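You operate a simulated robot arm through the tools that you are given. There is no shell and no other tool. Be economical: measure what you need, move in short steps, check, and stop when the job is done.

Carry out the task below with a simulated robot arm. There is one attempt and no reset: what you move stays moved.

TASK
Put one of the seal tins from the work table on the access plate there.
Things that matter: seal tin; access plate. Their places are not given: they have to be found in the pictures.

It is judged by the outcome, as a careful person would: the job done as asked, and still so three seconds after it is handed in. It fails if anything else is knocked over, pushed out of place, dropped, spilled or broken.

THE ROBOT
A 7-joint arm with a two-finger parallel gripper, fixed in place. Base frame: the origin is at the foot of the arm, x ahead of it, y to its left, z up; the work surface is at about z = -0.2. Lengths are in cm, angles in rad, forces in N, time in s.
With the tool pointing down near the work surface it reaches from about 22 to 58 cm from the base axis. Its first joint turns from -1.152 to 1.152 rad. Payload 2.5 kg.
Tool frame: the origin (TCP) lies between the finger pads and is the grasp point; the fingertips stand 2.3 cm ahead of it; z points along the fingers, y is the line along which they close. The gripper opens to 9.4 cm. The fingers are 3.8 cm wide and 1 cm thick; the gripper's body (5.4 by 9.6 cm) begins 3.9 cm behind the TCP.
Orientation is that of the tool frame in the base frame, as a unit quaternion [x, y, z, w]. With the fingers straight down and closing along the base's y, the tool's x points along the base's -x, its y along +y and its z along -z.

THE INTERFACE
- The arm moves only by the tool step_arm. Its argument "rows" is text: rows parted by semicolons, each of 4 numbers parted by spaces: the shift along the tool's x, y, z in units of 25 mm (1.0 is 25 mm), then the turn about the tool's z in units of 6 degrees (1.0 is 6 degrees). In form: dx dy dz yaw; .... A call has 1 to 20 rows; each row shifts and turns the commanded pose from where the row before left it, along the tool's axes as they then stand. "jaw" is the closure in counts, from 0 (fully open) to 255 (shut), set as the call begins (left out, the last holds). A call with a number of a shift or a turn outside -1 to 1 is refused whole. A row lasts 0.2 s, in which the tool goes at most 5 cm and 0.15 rad; a call with a longer step from one row to the next is refused whole, and so is a gripper value outside its range. A pose out of reach is approached as far as the arm can. The call stops where the force on the tool passes 40 N (or 10 N more than at its start, if that is more) or the arm is blocked; 0.2 s more then pass. The fingers move at their own pace (about 10.8 cm/s each) and stop on an object; they squeeze with about 28 N. The grip force told is the motor's: it shows also when the fingers shut on nothing. Time passes only in rows, and 0.2 s behind the last, so rows that do not move let the fingers close. It gives the time, the measured TCP pose, the force on the tool (base axes), the opening and the grip force at its end, in the units of the frame above (readings bear some noise), and new pictures: "views" is both (left out), scene, wrist or none.
- Cameras (640 x 400 px; columns grow to the right, rows downward): "scene" is fixed at [11.21, -40.84, 53.26]; the picture's right is [0.87, -0.49, 0.00], its down [-0.33, -0.59, -0.74] and it looks along [0.36, 0.65, -0.67] (base axes); focal length 285 px, centre (320, 200). "wrist" rides on the gripper at [-3.9, 0, -4.4] in the tool frame; the picture's right is [0.00, -1.00, 0.00], its down [0.97, 0.00, -0.24] and it looks along [0.24, 0.00, 0.97] (tool axes); focal length 218 px, centre (320, 200).
- pixel_to_xyz(camera, pixels): for up to 12 pixels [column, row] of the newest picture of that camera ("zoom" is the newest enlarged one), the place [x, y, z] in the base frame of the surface seen there, good to about 0.2 cm. No time passes.
- zoom(camera, box): a new picture of the part [left, top, right, bottom] of that camera's present view, enlarged. No time passes.
- sign_off(): hands the job in; it is judged then, once.

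Work in short steps. Measure before you move; look again where a grasp or a placing could have gone wrong, and mend it. You have 60 turns and 120 pictures in all, the two below and enlarged ones among them. Open the gripper and draw the arm clear of the work before you hand the job in, unless the task says otherwise; then end with one line.

The tools are called after "Call:" as name(argument=value, ...) on one line, values as JSON. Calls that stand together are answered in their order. step_arm: Moves the arm, as the interface text tells. Its arguments: {"type":"object","properties":{"rows":{"type":"string"},"jaw":{"type":"number"},"views":{"type":"string","enum":["both","scene","wrist","none"]}},"required":["rows"]} The other tools are called the same way: pixel_to_xyz (camera, pixels) gives the place of the surface under pixels of a picture; zoom (camera, box) takes an enlarged picture of a part of a camera's view; sign_off () hands the job in.

At the start:

```text
time_s: 0.0
tcp_pos: [30.97, -8.32, 25.52]
tcp_rot: [0.0, 1.0, 0.0, 0.0]
contact_force: [0.0, -0.7, 0.0]
opening: 9.42
finger_force: 0.1
```

scene: 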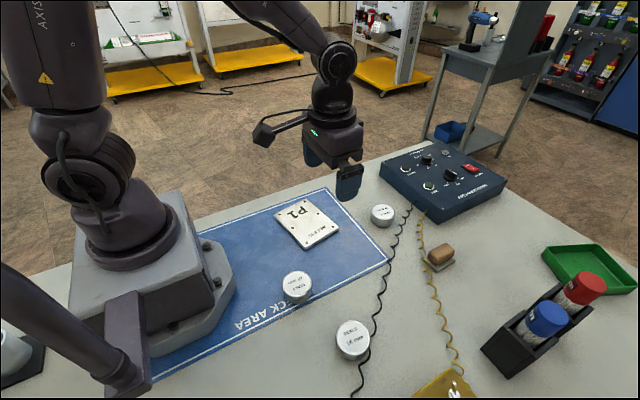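
wrist: 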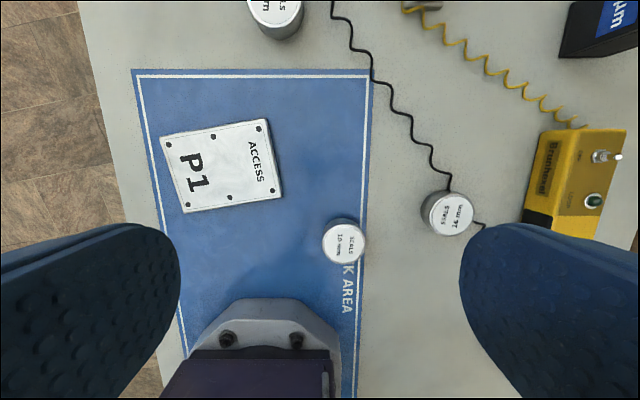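

The scene shows an access plate at about (307,222) and three tins at (297,286), (353,339) and (382,214). I'll measure them and enlarge the view.

Call:
pixel_to_xyz(camera="wrist", pixels=[[344, 243], [450, 213], [276, 10], [163, 138], [267, 121], [281, 196], [186, 211], [222, 165], [344, 285], [300, 200]])

Call:
pixel_to_xyz(camera="scene", pixels=[[297, 279], [353, 330], [382, 209], [307, 222], [297, 302], [276, 214], [320, 192], [340, 229], [303, 249], [382, 224]])

Call:
zoom(camera="scene", box=[240, 170, 440, 370])

Call:
zoom(camera="wrist", box=[150, 100, 500, 320])

```text
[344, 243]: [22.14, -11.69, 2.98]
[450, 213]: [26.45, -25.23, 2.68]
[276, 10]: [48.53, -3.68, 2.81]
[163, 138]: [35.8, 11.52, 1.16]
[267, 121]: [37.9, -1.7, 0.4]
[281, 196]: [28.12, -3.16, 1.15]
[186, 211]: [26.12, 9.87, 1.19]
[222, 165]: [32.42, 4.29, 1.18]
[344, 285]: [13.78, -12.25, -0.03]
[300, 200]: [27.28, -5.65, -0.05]
```

```text
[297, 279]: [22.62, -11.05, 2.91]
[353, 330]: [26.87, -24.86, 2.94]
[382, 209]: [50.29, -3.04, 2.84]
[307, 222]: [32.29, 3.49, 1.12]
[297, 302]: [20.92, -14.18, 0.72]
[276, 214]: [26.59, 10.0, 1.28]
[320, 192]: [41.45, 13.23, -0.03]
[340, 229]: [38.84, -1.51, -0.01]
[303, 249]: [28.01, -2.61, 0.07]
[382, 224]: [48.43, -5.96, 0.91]
```

```text
2.00 times, centred on (340, 270) of scene
```

zoom: 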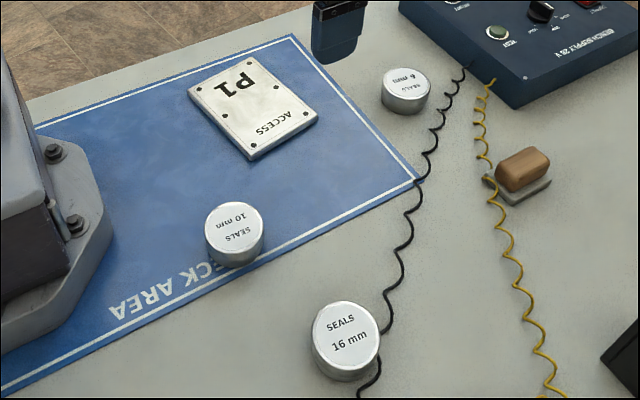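

```text
1.82 times, centred on (325, 210) of wrist
```

zoom: 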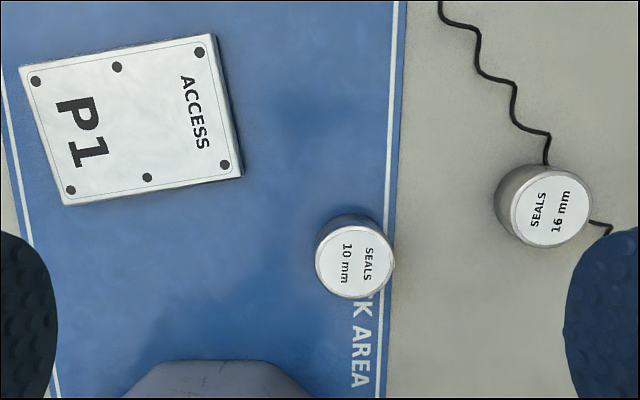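

The 10 mm tin, at about (22.2, -11.6) with its top at 2.9, has clear space around it. The plate's centre is about (32.3, 4) with its top at 1.15. I'll move above the tin and check the alignment.

Call:
step_arm(rows="0.587 -0.22 0.9 0;0.587 -0.22 0.9 0;0.587 -0.22 0.9 0;0.587 -0.22 0.9 0;0.587 -0.22 0.9 0;0.587 -0.22 0.9 0;0 0 0 0;0 0 0 0", jaw=0)

```text
time_s: 1.8
tcp_pos: [22.07, -11.47, 11.87]
tcp_rot: [0.0, 1.0, 0.0, 0.0]
contact_force: [-0.4, 1.4, -0.4]
opening: 9.43
finger_force: 0.0
```

scene: 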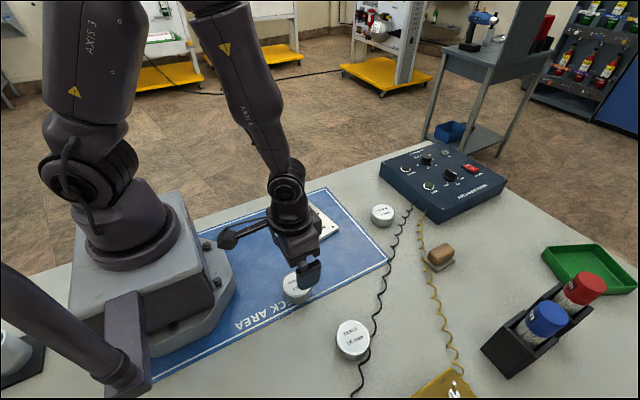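
wrist: 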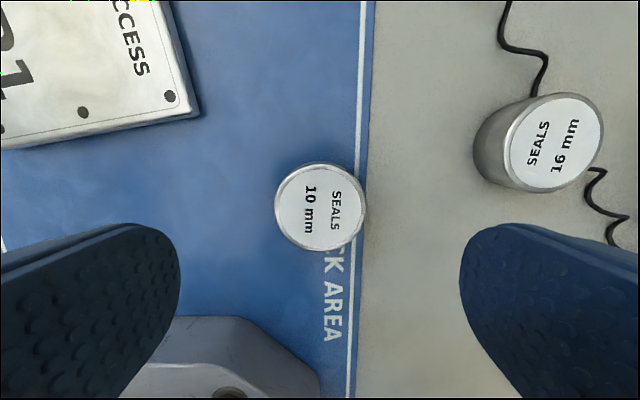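

The tin's top spans columns 274–366, with its centre near (320,207). I'll measure its edges.

Call:
pixel_to_xyz(camera="wrist", pixels=[[320, 207], [278, 207], [361, 207], [320, 168], [320, 246]])

```text
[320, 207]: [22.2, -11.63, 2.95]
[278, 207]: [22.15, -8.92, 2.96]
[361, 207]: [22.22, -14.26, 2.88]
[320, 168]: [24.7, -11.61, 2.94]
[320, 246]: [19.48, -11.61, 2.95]
```

The tin's centre is (22.1, -11.6) and it is about 5.5 cm across. I'll descend to TCP z≈2.9 and then close.

Call:
step_arm(rows="0 -0.05 0.72 0;0 0 0.72 0;0 0 0.72 0;0 0 0.72 0;0 0 0.69 0;0 0 0 0;0 0 0 0")

Call:
step_arm(rows="0 0 0 0;0 0 0 0;0 0 0 0;0 0 0 0", jaw=255)

```text
time_s: 3.4
tcp_pos: [22.09, -11.61, 3.06]
tcp_rot: [0.0, 1.0, 0.0, 0.0]
contact_force: [-0.4, 0.0, 0.5]
opening: 9.4
finger_force: 0.1
```

scene: 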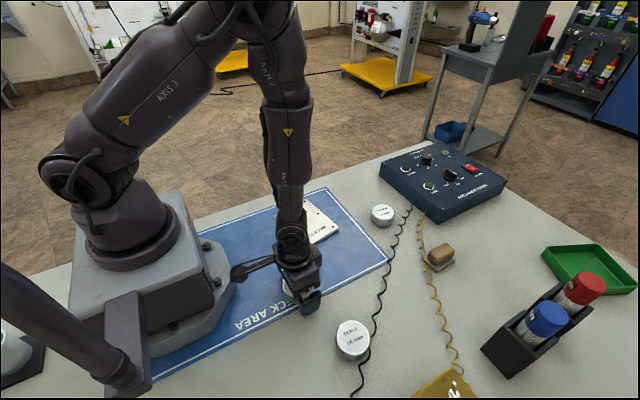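
wrist: 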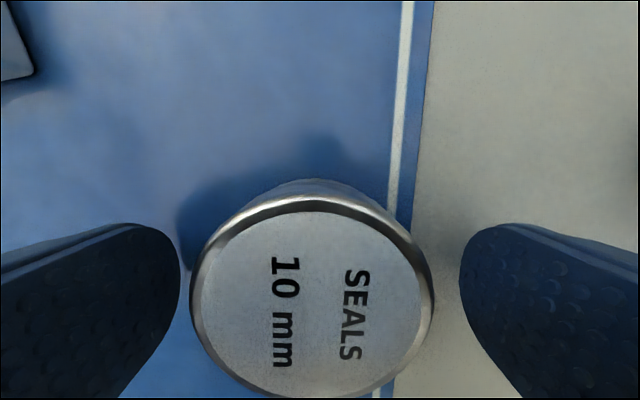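

```text
time_s: 4.4
tcp_pos: [22.11, -11.66, 2.98]
tcp_rot: [0.001, 1.0, 0.0, 0.0]
contact_force: [-0.4, -1.3, 0.7]
opening: 5.89
finger_force: 28.3
```

scene: 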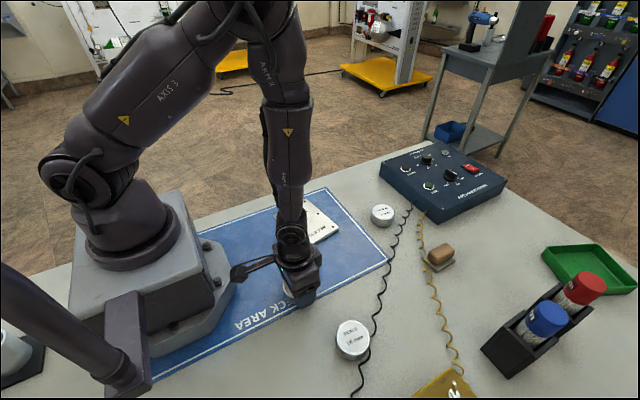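
wrist: 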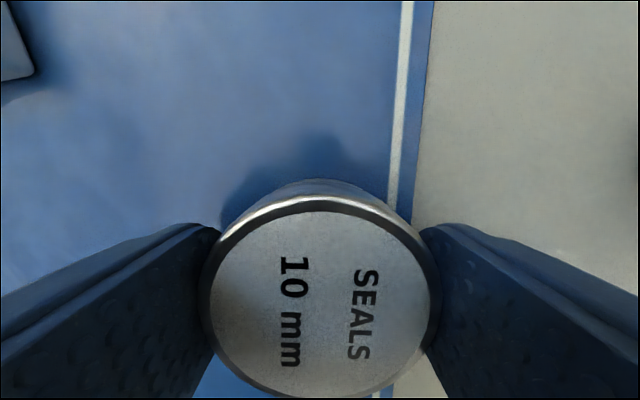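

The tin is held at an opening of 5.89. I'll lift it 7 cm, then carry it to above the plate's centre (32.0, 4.1).

Call:
step_arm(rows="0 0 -0.4 0;0 0 -0.8 0;0 0 -0.8 0;0 0 -0.8 0;-0.495 0.79 0 0;-0.495 0.79 0 0;-0.495 0.79 0 0;-0.495 0.79 0 0;-0.495 0.79 0 0;-0.495 0.79 0 0;-0.495 0.79 0 0;-0.495 0.77 0 0;0 0 0 0;0 0 0 0")

```text
time_s: 7.4
tcp_pos: [32.14, 4.08, 10.08]
tcp_rot: [0.001, 1.0, 0.0, 0.0]
contact_force: [0.5, -0.1, -0.2]
opening: 0.01
finger_force: 27.9
```

scene: 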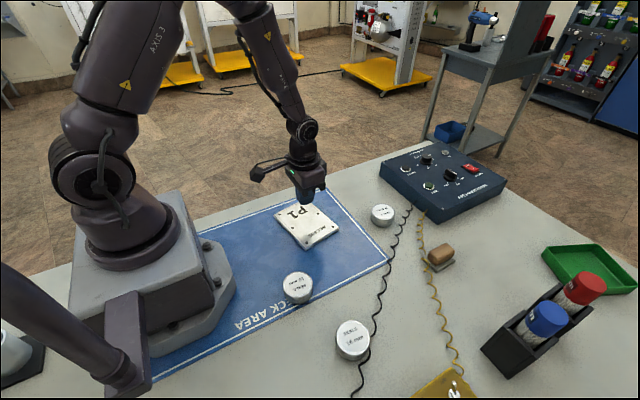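
wrist: 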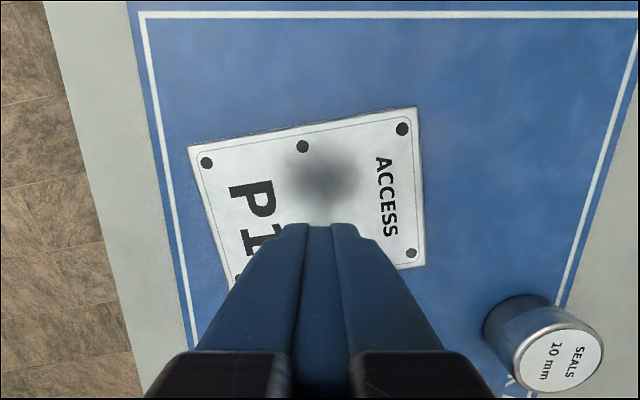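

The opening reads 0, so the tin slipped out. It still stands near its first place, around scene (297,287). I'll look closely.

Call:
zoom(camera="scene", box=[240, 230, 400, 330])

Call:
pixel_to_xyz(camera="scene", pixels=[[297, 281], [284, 281], [311, 281], [297, 273], [353, 331], [382, 211]])

Call:
zoom(camera="wrist", box=[440, 270, 640, 400])

```text
4.00 times, centred on (320, 280) of scene
```

zoom: 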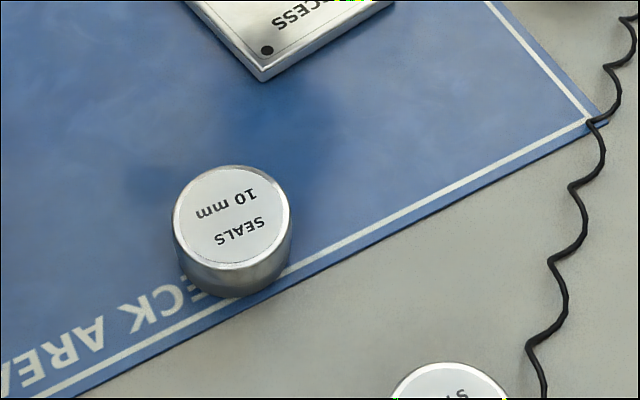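

```text
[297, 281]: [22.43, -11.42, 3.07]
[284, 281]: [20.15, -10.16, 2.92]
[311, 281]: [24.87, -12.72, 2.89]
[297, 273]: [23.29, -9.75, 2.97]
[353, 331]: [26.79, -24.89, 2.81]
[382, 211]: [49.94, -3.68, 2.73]
```

```text
3.08 times, centred on (540, 335) of wrist
```

zoom: 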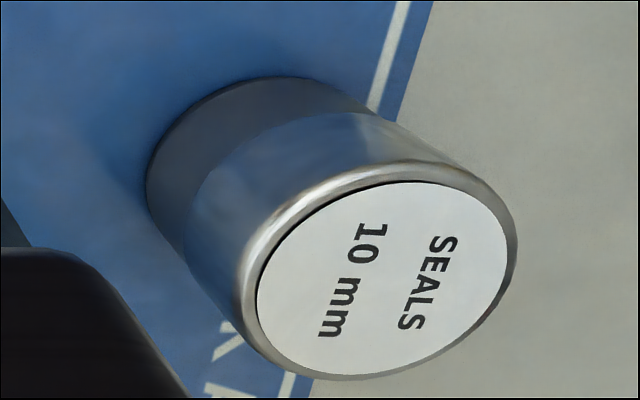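

The tin is upright at its original place, (22.2, -11.6). I'll go back, grip it deeper, and lift very slowly while watching the force.

Call:
step_arm(rows="0.5 -0.785 0 0;0.5 -0.785 0 0;0.5 -0.785 0 0;0.5 -0.785 0 0;0.5 -0.785 0 0;0.5 -0.785 0 0;0.5 -0.785 0 0;0.5 -0.785 0 0;0 0 0 0;0 0 0 0", jaw=0)

Call:
pixel_to_xyz(camera="wrist", pixels=[[320, 200], [270, 210], [275, 210], [280, 210], [355, 210], [360, 210], [365, 210], [370, 210], [320, 150], [320, 155], [320, 160], [320, 250]])

```text
time_s: 9.6
tcp_pos: [22.02, -11.54, 10.06]
tcp_rot: [0.0, 1.0, -0.001, 0.0]
contact_force: [-0.4, 0.5, 0.7]
opening: 9.38
finger_force: 0.0
```

scene: 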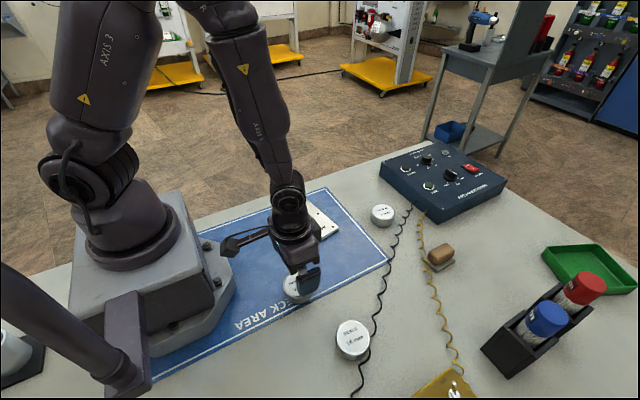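
wrist: 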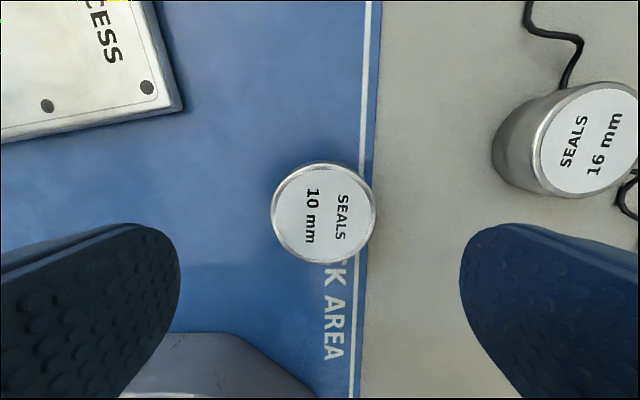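

```text
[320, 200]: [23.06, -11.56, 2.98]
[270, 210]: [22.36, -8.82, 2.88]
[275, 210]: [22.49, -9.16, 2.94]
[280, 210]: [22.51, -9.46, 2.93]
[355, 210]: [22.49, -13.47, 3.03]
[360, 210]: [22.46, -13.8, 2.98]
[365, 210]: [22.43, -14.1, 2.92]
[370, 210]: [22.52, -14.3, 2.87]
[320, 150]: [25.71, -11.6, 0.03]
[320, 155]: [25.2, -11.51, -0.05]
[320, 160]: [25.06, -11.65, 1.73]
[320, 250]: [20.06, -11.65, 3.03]
```

The tin is unmoved. I'll descend to z≈2.45 (tips just clear of the surface) and close.

Call:
step_arm(rows="-0.05 -0.03 0.7 0;0 0 0.7 0;0 0 0.7 0;0 0 0.5 0;0 0 0.3 0;0 0 0.13 0;0 0 0 0;0 0 0 0", views="none")

Call:
step_arm(rows="0 0 0 0;0 0 0 0;0 0 0 0;0 0 0 0;0 0 0 0", jaw=255, views="none")

Call:
step_arm(rows="0 0 -0.04 0;0 0 -0.04 0;0 0 -0.04 0;0 0 -0.04 0;0 0 -0.04 0;0 0 0 0", views="wrist")

```text
time_s: 11.4
tcp_pos: [22.28, -11.73, 2.55]
tcp_rot: [0.0, 1.0, 0.0, 0.0]
contact_force: [-0.1, -0.6, 0.0]
opening: 9.41
finger_force: 0.0
```

```text
time_s: 12.6
tcp_pos: [22.04, -11.72, 2.35]
tcp_rot: [0.0, 1.0, 0.0, 0.0]
contact_force: [-1.2, 0.3, 0.4]
opening: 5.9
finger_force: 28.1
```

```text
time_s: 14.0
tcp_pos: [22.15, -11.7, 3.0]
tcp_rot: [0.0, 1.0, 0.0, 0.0]
contact_force: [0.4, 0.6, -1.4]
opening: 5.9
finger_force: 28.1
```

wrist: 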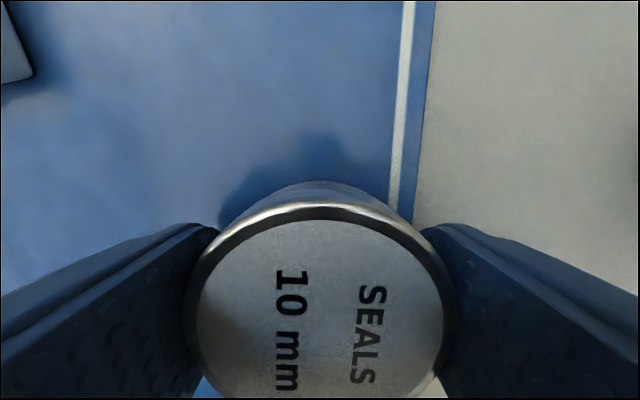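

The top looks closer than it did at the same height before, so it seems to be rising. I'll measure its height.

Call:
pixel_to_xyz(camera="wrist", pixels=[[320, 300], [260, 300], [400, 300], [320, 250], [320, 370]])

```text
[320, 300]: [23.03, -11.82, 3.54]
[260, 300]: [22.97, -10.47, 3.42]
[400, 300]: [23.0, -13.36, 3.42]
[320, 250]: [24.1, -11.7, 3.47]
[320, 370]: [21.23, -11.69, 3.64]
```

The tin's top is now at 3.5, so it is lifting with the fingers. I'll carry on slowly.

Call:
step_arm(rows="0 0 -0.06 0;0 0 -0.06 0;0 0 -0.06 0;0 0 -0.06 0;0 0 -0.06 0;0 0 -0.06 0;0 0 -0.06 0;0 0 -0.06 0;0 0 0 0;0 0 0 0", views="wrist")

Call:
pixel_to_xyz(camera="wrist", pixels=[[320, 300], [260, 300], [400, 300], [320, 250], [320, 370]])

```text
time_s: 16.2
tcp_pos: [22.14, -11.8, 4.21]
tcp_rot: [0.0, 1.0, 0.0, 0.0]
contact_force: [0.7, -0.5, -0.6]
opening: 5.9
finger_force: 27.6
```

wrist: 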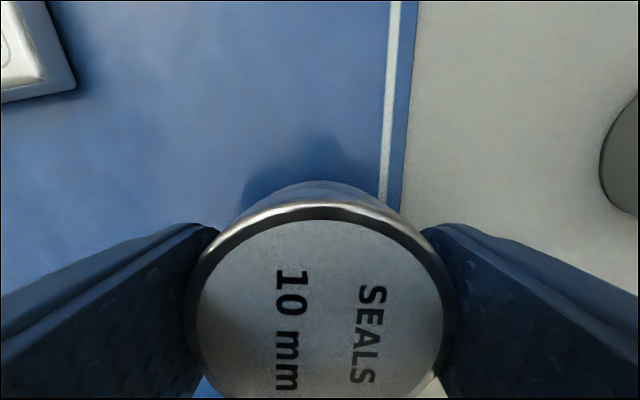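

```text
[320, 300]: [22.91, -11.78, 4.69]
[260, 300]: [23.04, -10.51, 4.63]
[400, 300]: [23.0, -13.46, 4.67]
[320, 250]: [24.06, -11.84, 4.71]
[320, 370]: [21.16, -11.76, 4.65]
```

It is held without slipping (top at 4.67). I'll raise it a little more and begin a gentle carry.

Call:
step_arm(rows="0 0 -0.06 0;0 0 -0.08 0;0 0 -0.1 0;0 0 -0.1 0;0 0 -0.1 0;0 0 -0.08 0;0 0 -0.04 0;0 0 0 0;-0.03 0.05 0 0;-0.06 0.1 0 0;-0.1 0.16 0 0;-0.13 0.2 0 0;-0.13 0.2 0 0;-0.13 0.2 0 0;-0.13 0.2 0 0;-0.13 0.2 0 0;-0.13 0.2 0 0;-0.08 0.12 0 0;-0.04 0.06 0 0;0 0 0 0", views="wrist")

Call:
pixel_to_xyz(camera="wrist", pixels=[[320, 300], [320, 250], [320, 370]])

```text
time_s: 20.4
tcp_pos: [24.78, -7.38, 5.49]
tcp_rot: [0.0, 1.0, 0.0, 0.0]
contact_force: [-0.4, -0.1, -0.9]
opening: 5.88
finger_force: 27.7
```

wrist: 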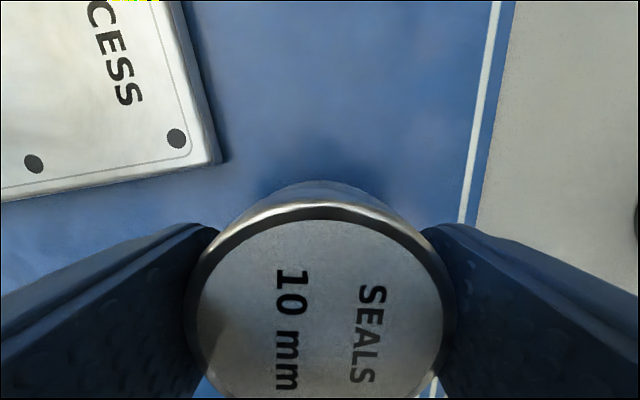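

```text
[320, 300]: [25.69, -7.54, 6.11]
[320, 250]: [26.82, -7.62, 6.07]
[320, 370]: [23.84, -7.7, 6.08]
```

The tin's bottom is at about 3.1, clear of the plate. I'll carry on to the plate's centre.

Call:
step_arm(rows="-0.03 0.05 0 0;-0.06 0.1 0 0;-0.13 0.2 0 0;-0.188 0.3 0 0;-0.188 0.3 0 0;-0.188 0.3 0 0;-0.188 0.3 0 0;-0.188 0.3 0 0;-0.188 0.3 0 0;-0.188 0.3 0 0;-0.188 0.3 0 0;-0.188 0.3 0 0;-0.188 0.3 0 0;-0.188 0.3 0 0;-0.188 0.3 0 0;-0.188 0.3 0 0;-0.13 0.2 0 0;-0.06 0.1 0 0;-0.03 0.05 0 0;0 0 0 0")

Call:
pixel_to_xyz(camera="wrist", pixels=[[320, 300], [320, 250], [320, 370]])

```text
time_s: 24.6
tcp_pos: [32.06, 4.07, 5.55]
tcp_rot: [0.0, 1.0, 0.0, 0.0]
contact_force: [0.4, -0.9, -1.3]
opening: 5.86
finger_force: 28.1
```

scene: 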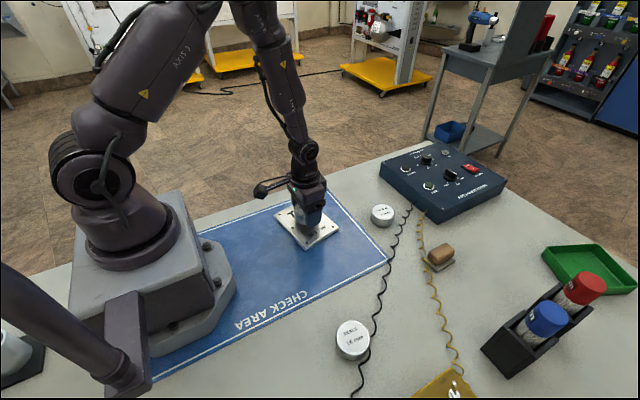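
wrist: 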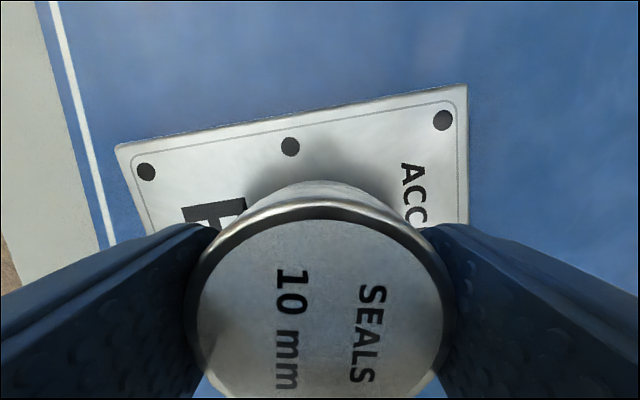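

```text
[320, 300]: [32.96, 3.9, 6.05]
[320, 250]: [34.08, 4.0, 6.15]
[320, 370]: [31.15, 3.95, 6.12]
```

It is centred over the plate, with the bottom about 1.9 cm above it. I'll lower it slowly until contact.

Call:
step_arm(rows="0 0 0.06 0;0 0 0.1 0;0 0 0.1 0;0 0 0.1 0;0 0 0.1 0;0 0 0.08 0;0 0 0.06 0;0 0 0.04 0;0 0 0.04 0;0 0 0.04 0;0 0 0.02 0;0 0 0 0")

Call:
pixel_to_xyz(camera="wrist", pixels=[[320, 300], [320, 250], [320, 370], [290, 120], [440, 100]])

```text
time_s: 27.2
tcp_pos: [32.08, 4.01, 3.74]
tcp_rot: [-0.001, 1.0, 0.0, 0.0]
contact_force: [-0.5, 0.2, 0.0]
opening: 5.9
finger_force: 27.9
```

scene: 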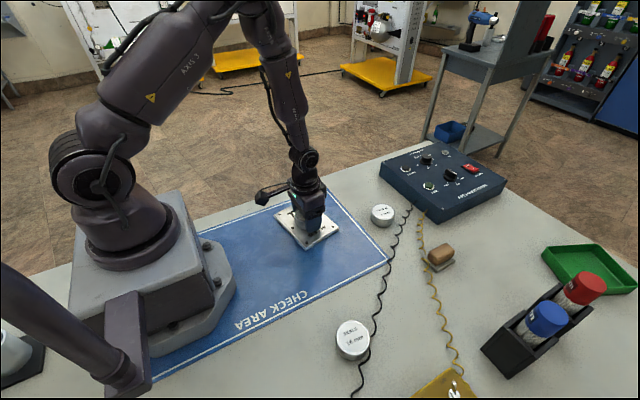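
wrist: 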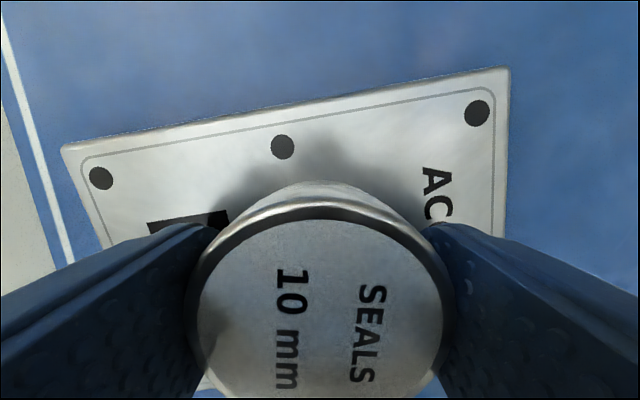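

```text
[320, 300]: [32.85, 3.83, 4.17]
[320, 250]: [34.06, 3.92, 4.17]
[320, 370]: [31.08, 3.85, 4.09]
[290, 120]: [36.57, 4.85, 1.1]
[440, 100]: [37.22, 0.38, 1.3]
```

The top is at 4.15, nearly seated (expected 4.1). I'll creep down a touch to feel for contact.

Call:
step_arm(rows="0 0 0.02 0;0 0 0.02 0;0 0 0 0", views="none")

```text
time_s: 28.0
tcp_pos: [32.16, 4.05, 3.63]
tcp_rot: [0.0, 1.0, 0.0, -0.001]
contact_force: [-5.2, 1.0, 18.1]
opening: 5.9
finger_force: 28.4
```

There is contact (18 N). I'll relieve it slightly and then open.

Call:
step_arm(rows="0 0 -0.015 0;0 0 0 0", views="none")

Call:
step_arm(rows="0 0 0 0;0 0 0 0;0 0 0 0;0 0 0 0", jaw=0)

```text
time_s: 28.6
tcp_pos: [32.13, 4.08, 3.54]
tcp_rot: [0.0, 1.0, 0.0, 0.0]
contact_force: [0.6, 1.3, 3.9]
opening: 5.88
finger_force: 28.1
```

```text
time_s: 29.6
tcp_pos: [32.05, 3.98, 3.65]
tcp_rot: [0.0, 1.0, 0.0, 0.001]
contact_force: [0.4, -0.5, 0.6]
opening: 9.39
finger_force: 0.0
```

scene: 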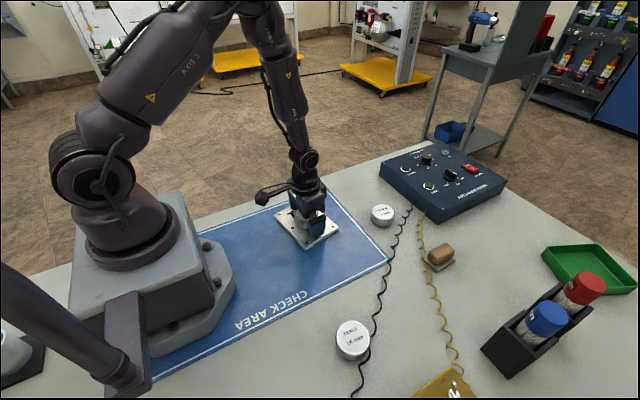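
wrist: 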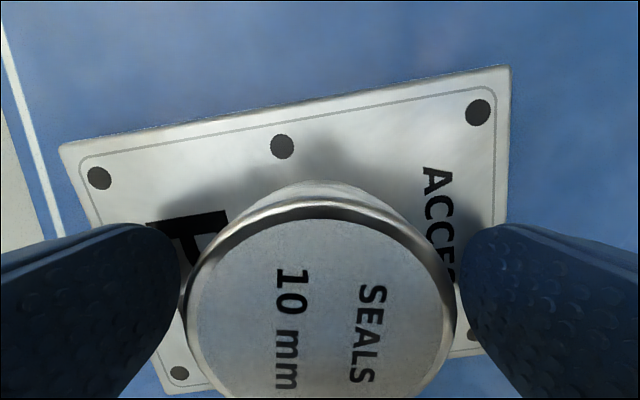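

The fingers are open and the tin rests on the plate. I'll withdraw straight up, then back and aside.

Call:
step_arm(rows="0 0 -0.2 0;0 0 -0.5 0;0 0 -0.8 0;0 0 -0.8 0;0 0 -0.8 0;0 0 -0.8 0;0 0 -0.8 0;0 0 -0.8 0;0 -0.8 -0.4 0;0 -0.8 0 0;0 -0.8 0 0;0 -0.8 0 0;0 -0.8 0 0;0 0 0 0;0 0 0 0")

Call:
zoom(camera="scene", box=[240, 170, 400, 270])

```text
time_s: 32.8
tcp_pos: [32.07, -6.03, 18.35]
tcp_rot: [0.0, 1.0, 0.0, 0.0]
contact_force: [-0.4, -0.6, 1.2]
opening: 9.38
finger_force: 0.0
```

scene: 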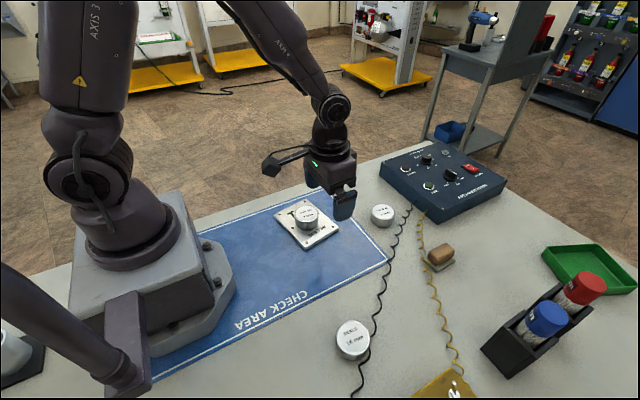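
wrist: 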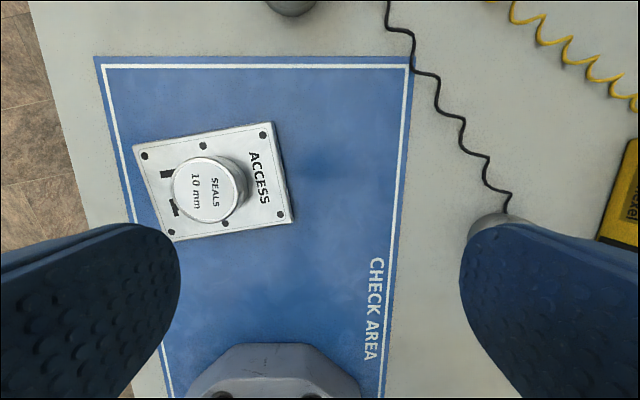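

```text
4.00 times, centred on (320, 220) of scene
```

zoom: 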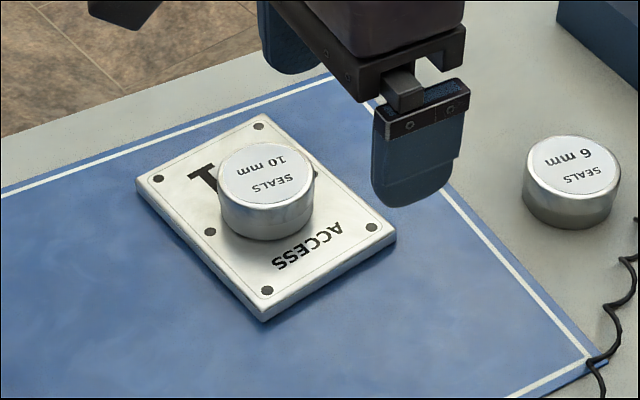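

The 10 mm tin stands flat in the middle of the plate, nothing else has moved, and the arm is clear. I'll hand it in.

Call:
sign_off()

```text
The job is handed in.
```

The 10 mm seal tin is standing upright in the middle of the access plate, the gripper is open and clear, and nothing else looks moved; my first lift slipped, but the tin stayed upright in its place and a deeper, slower grip worked.
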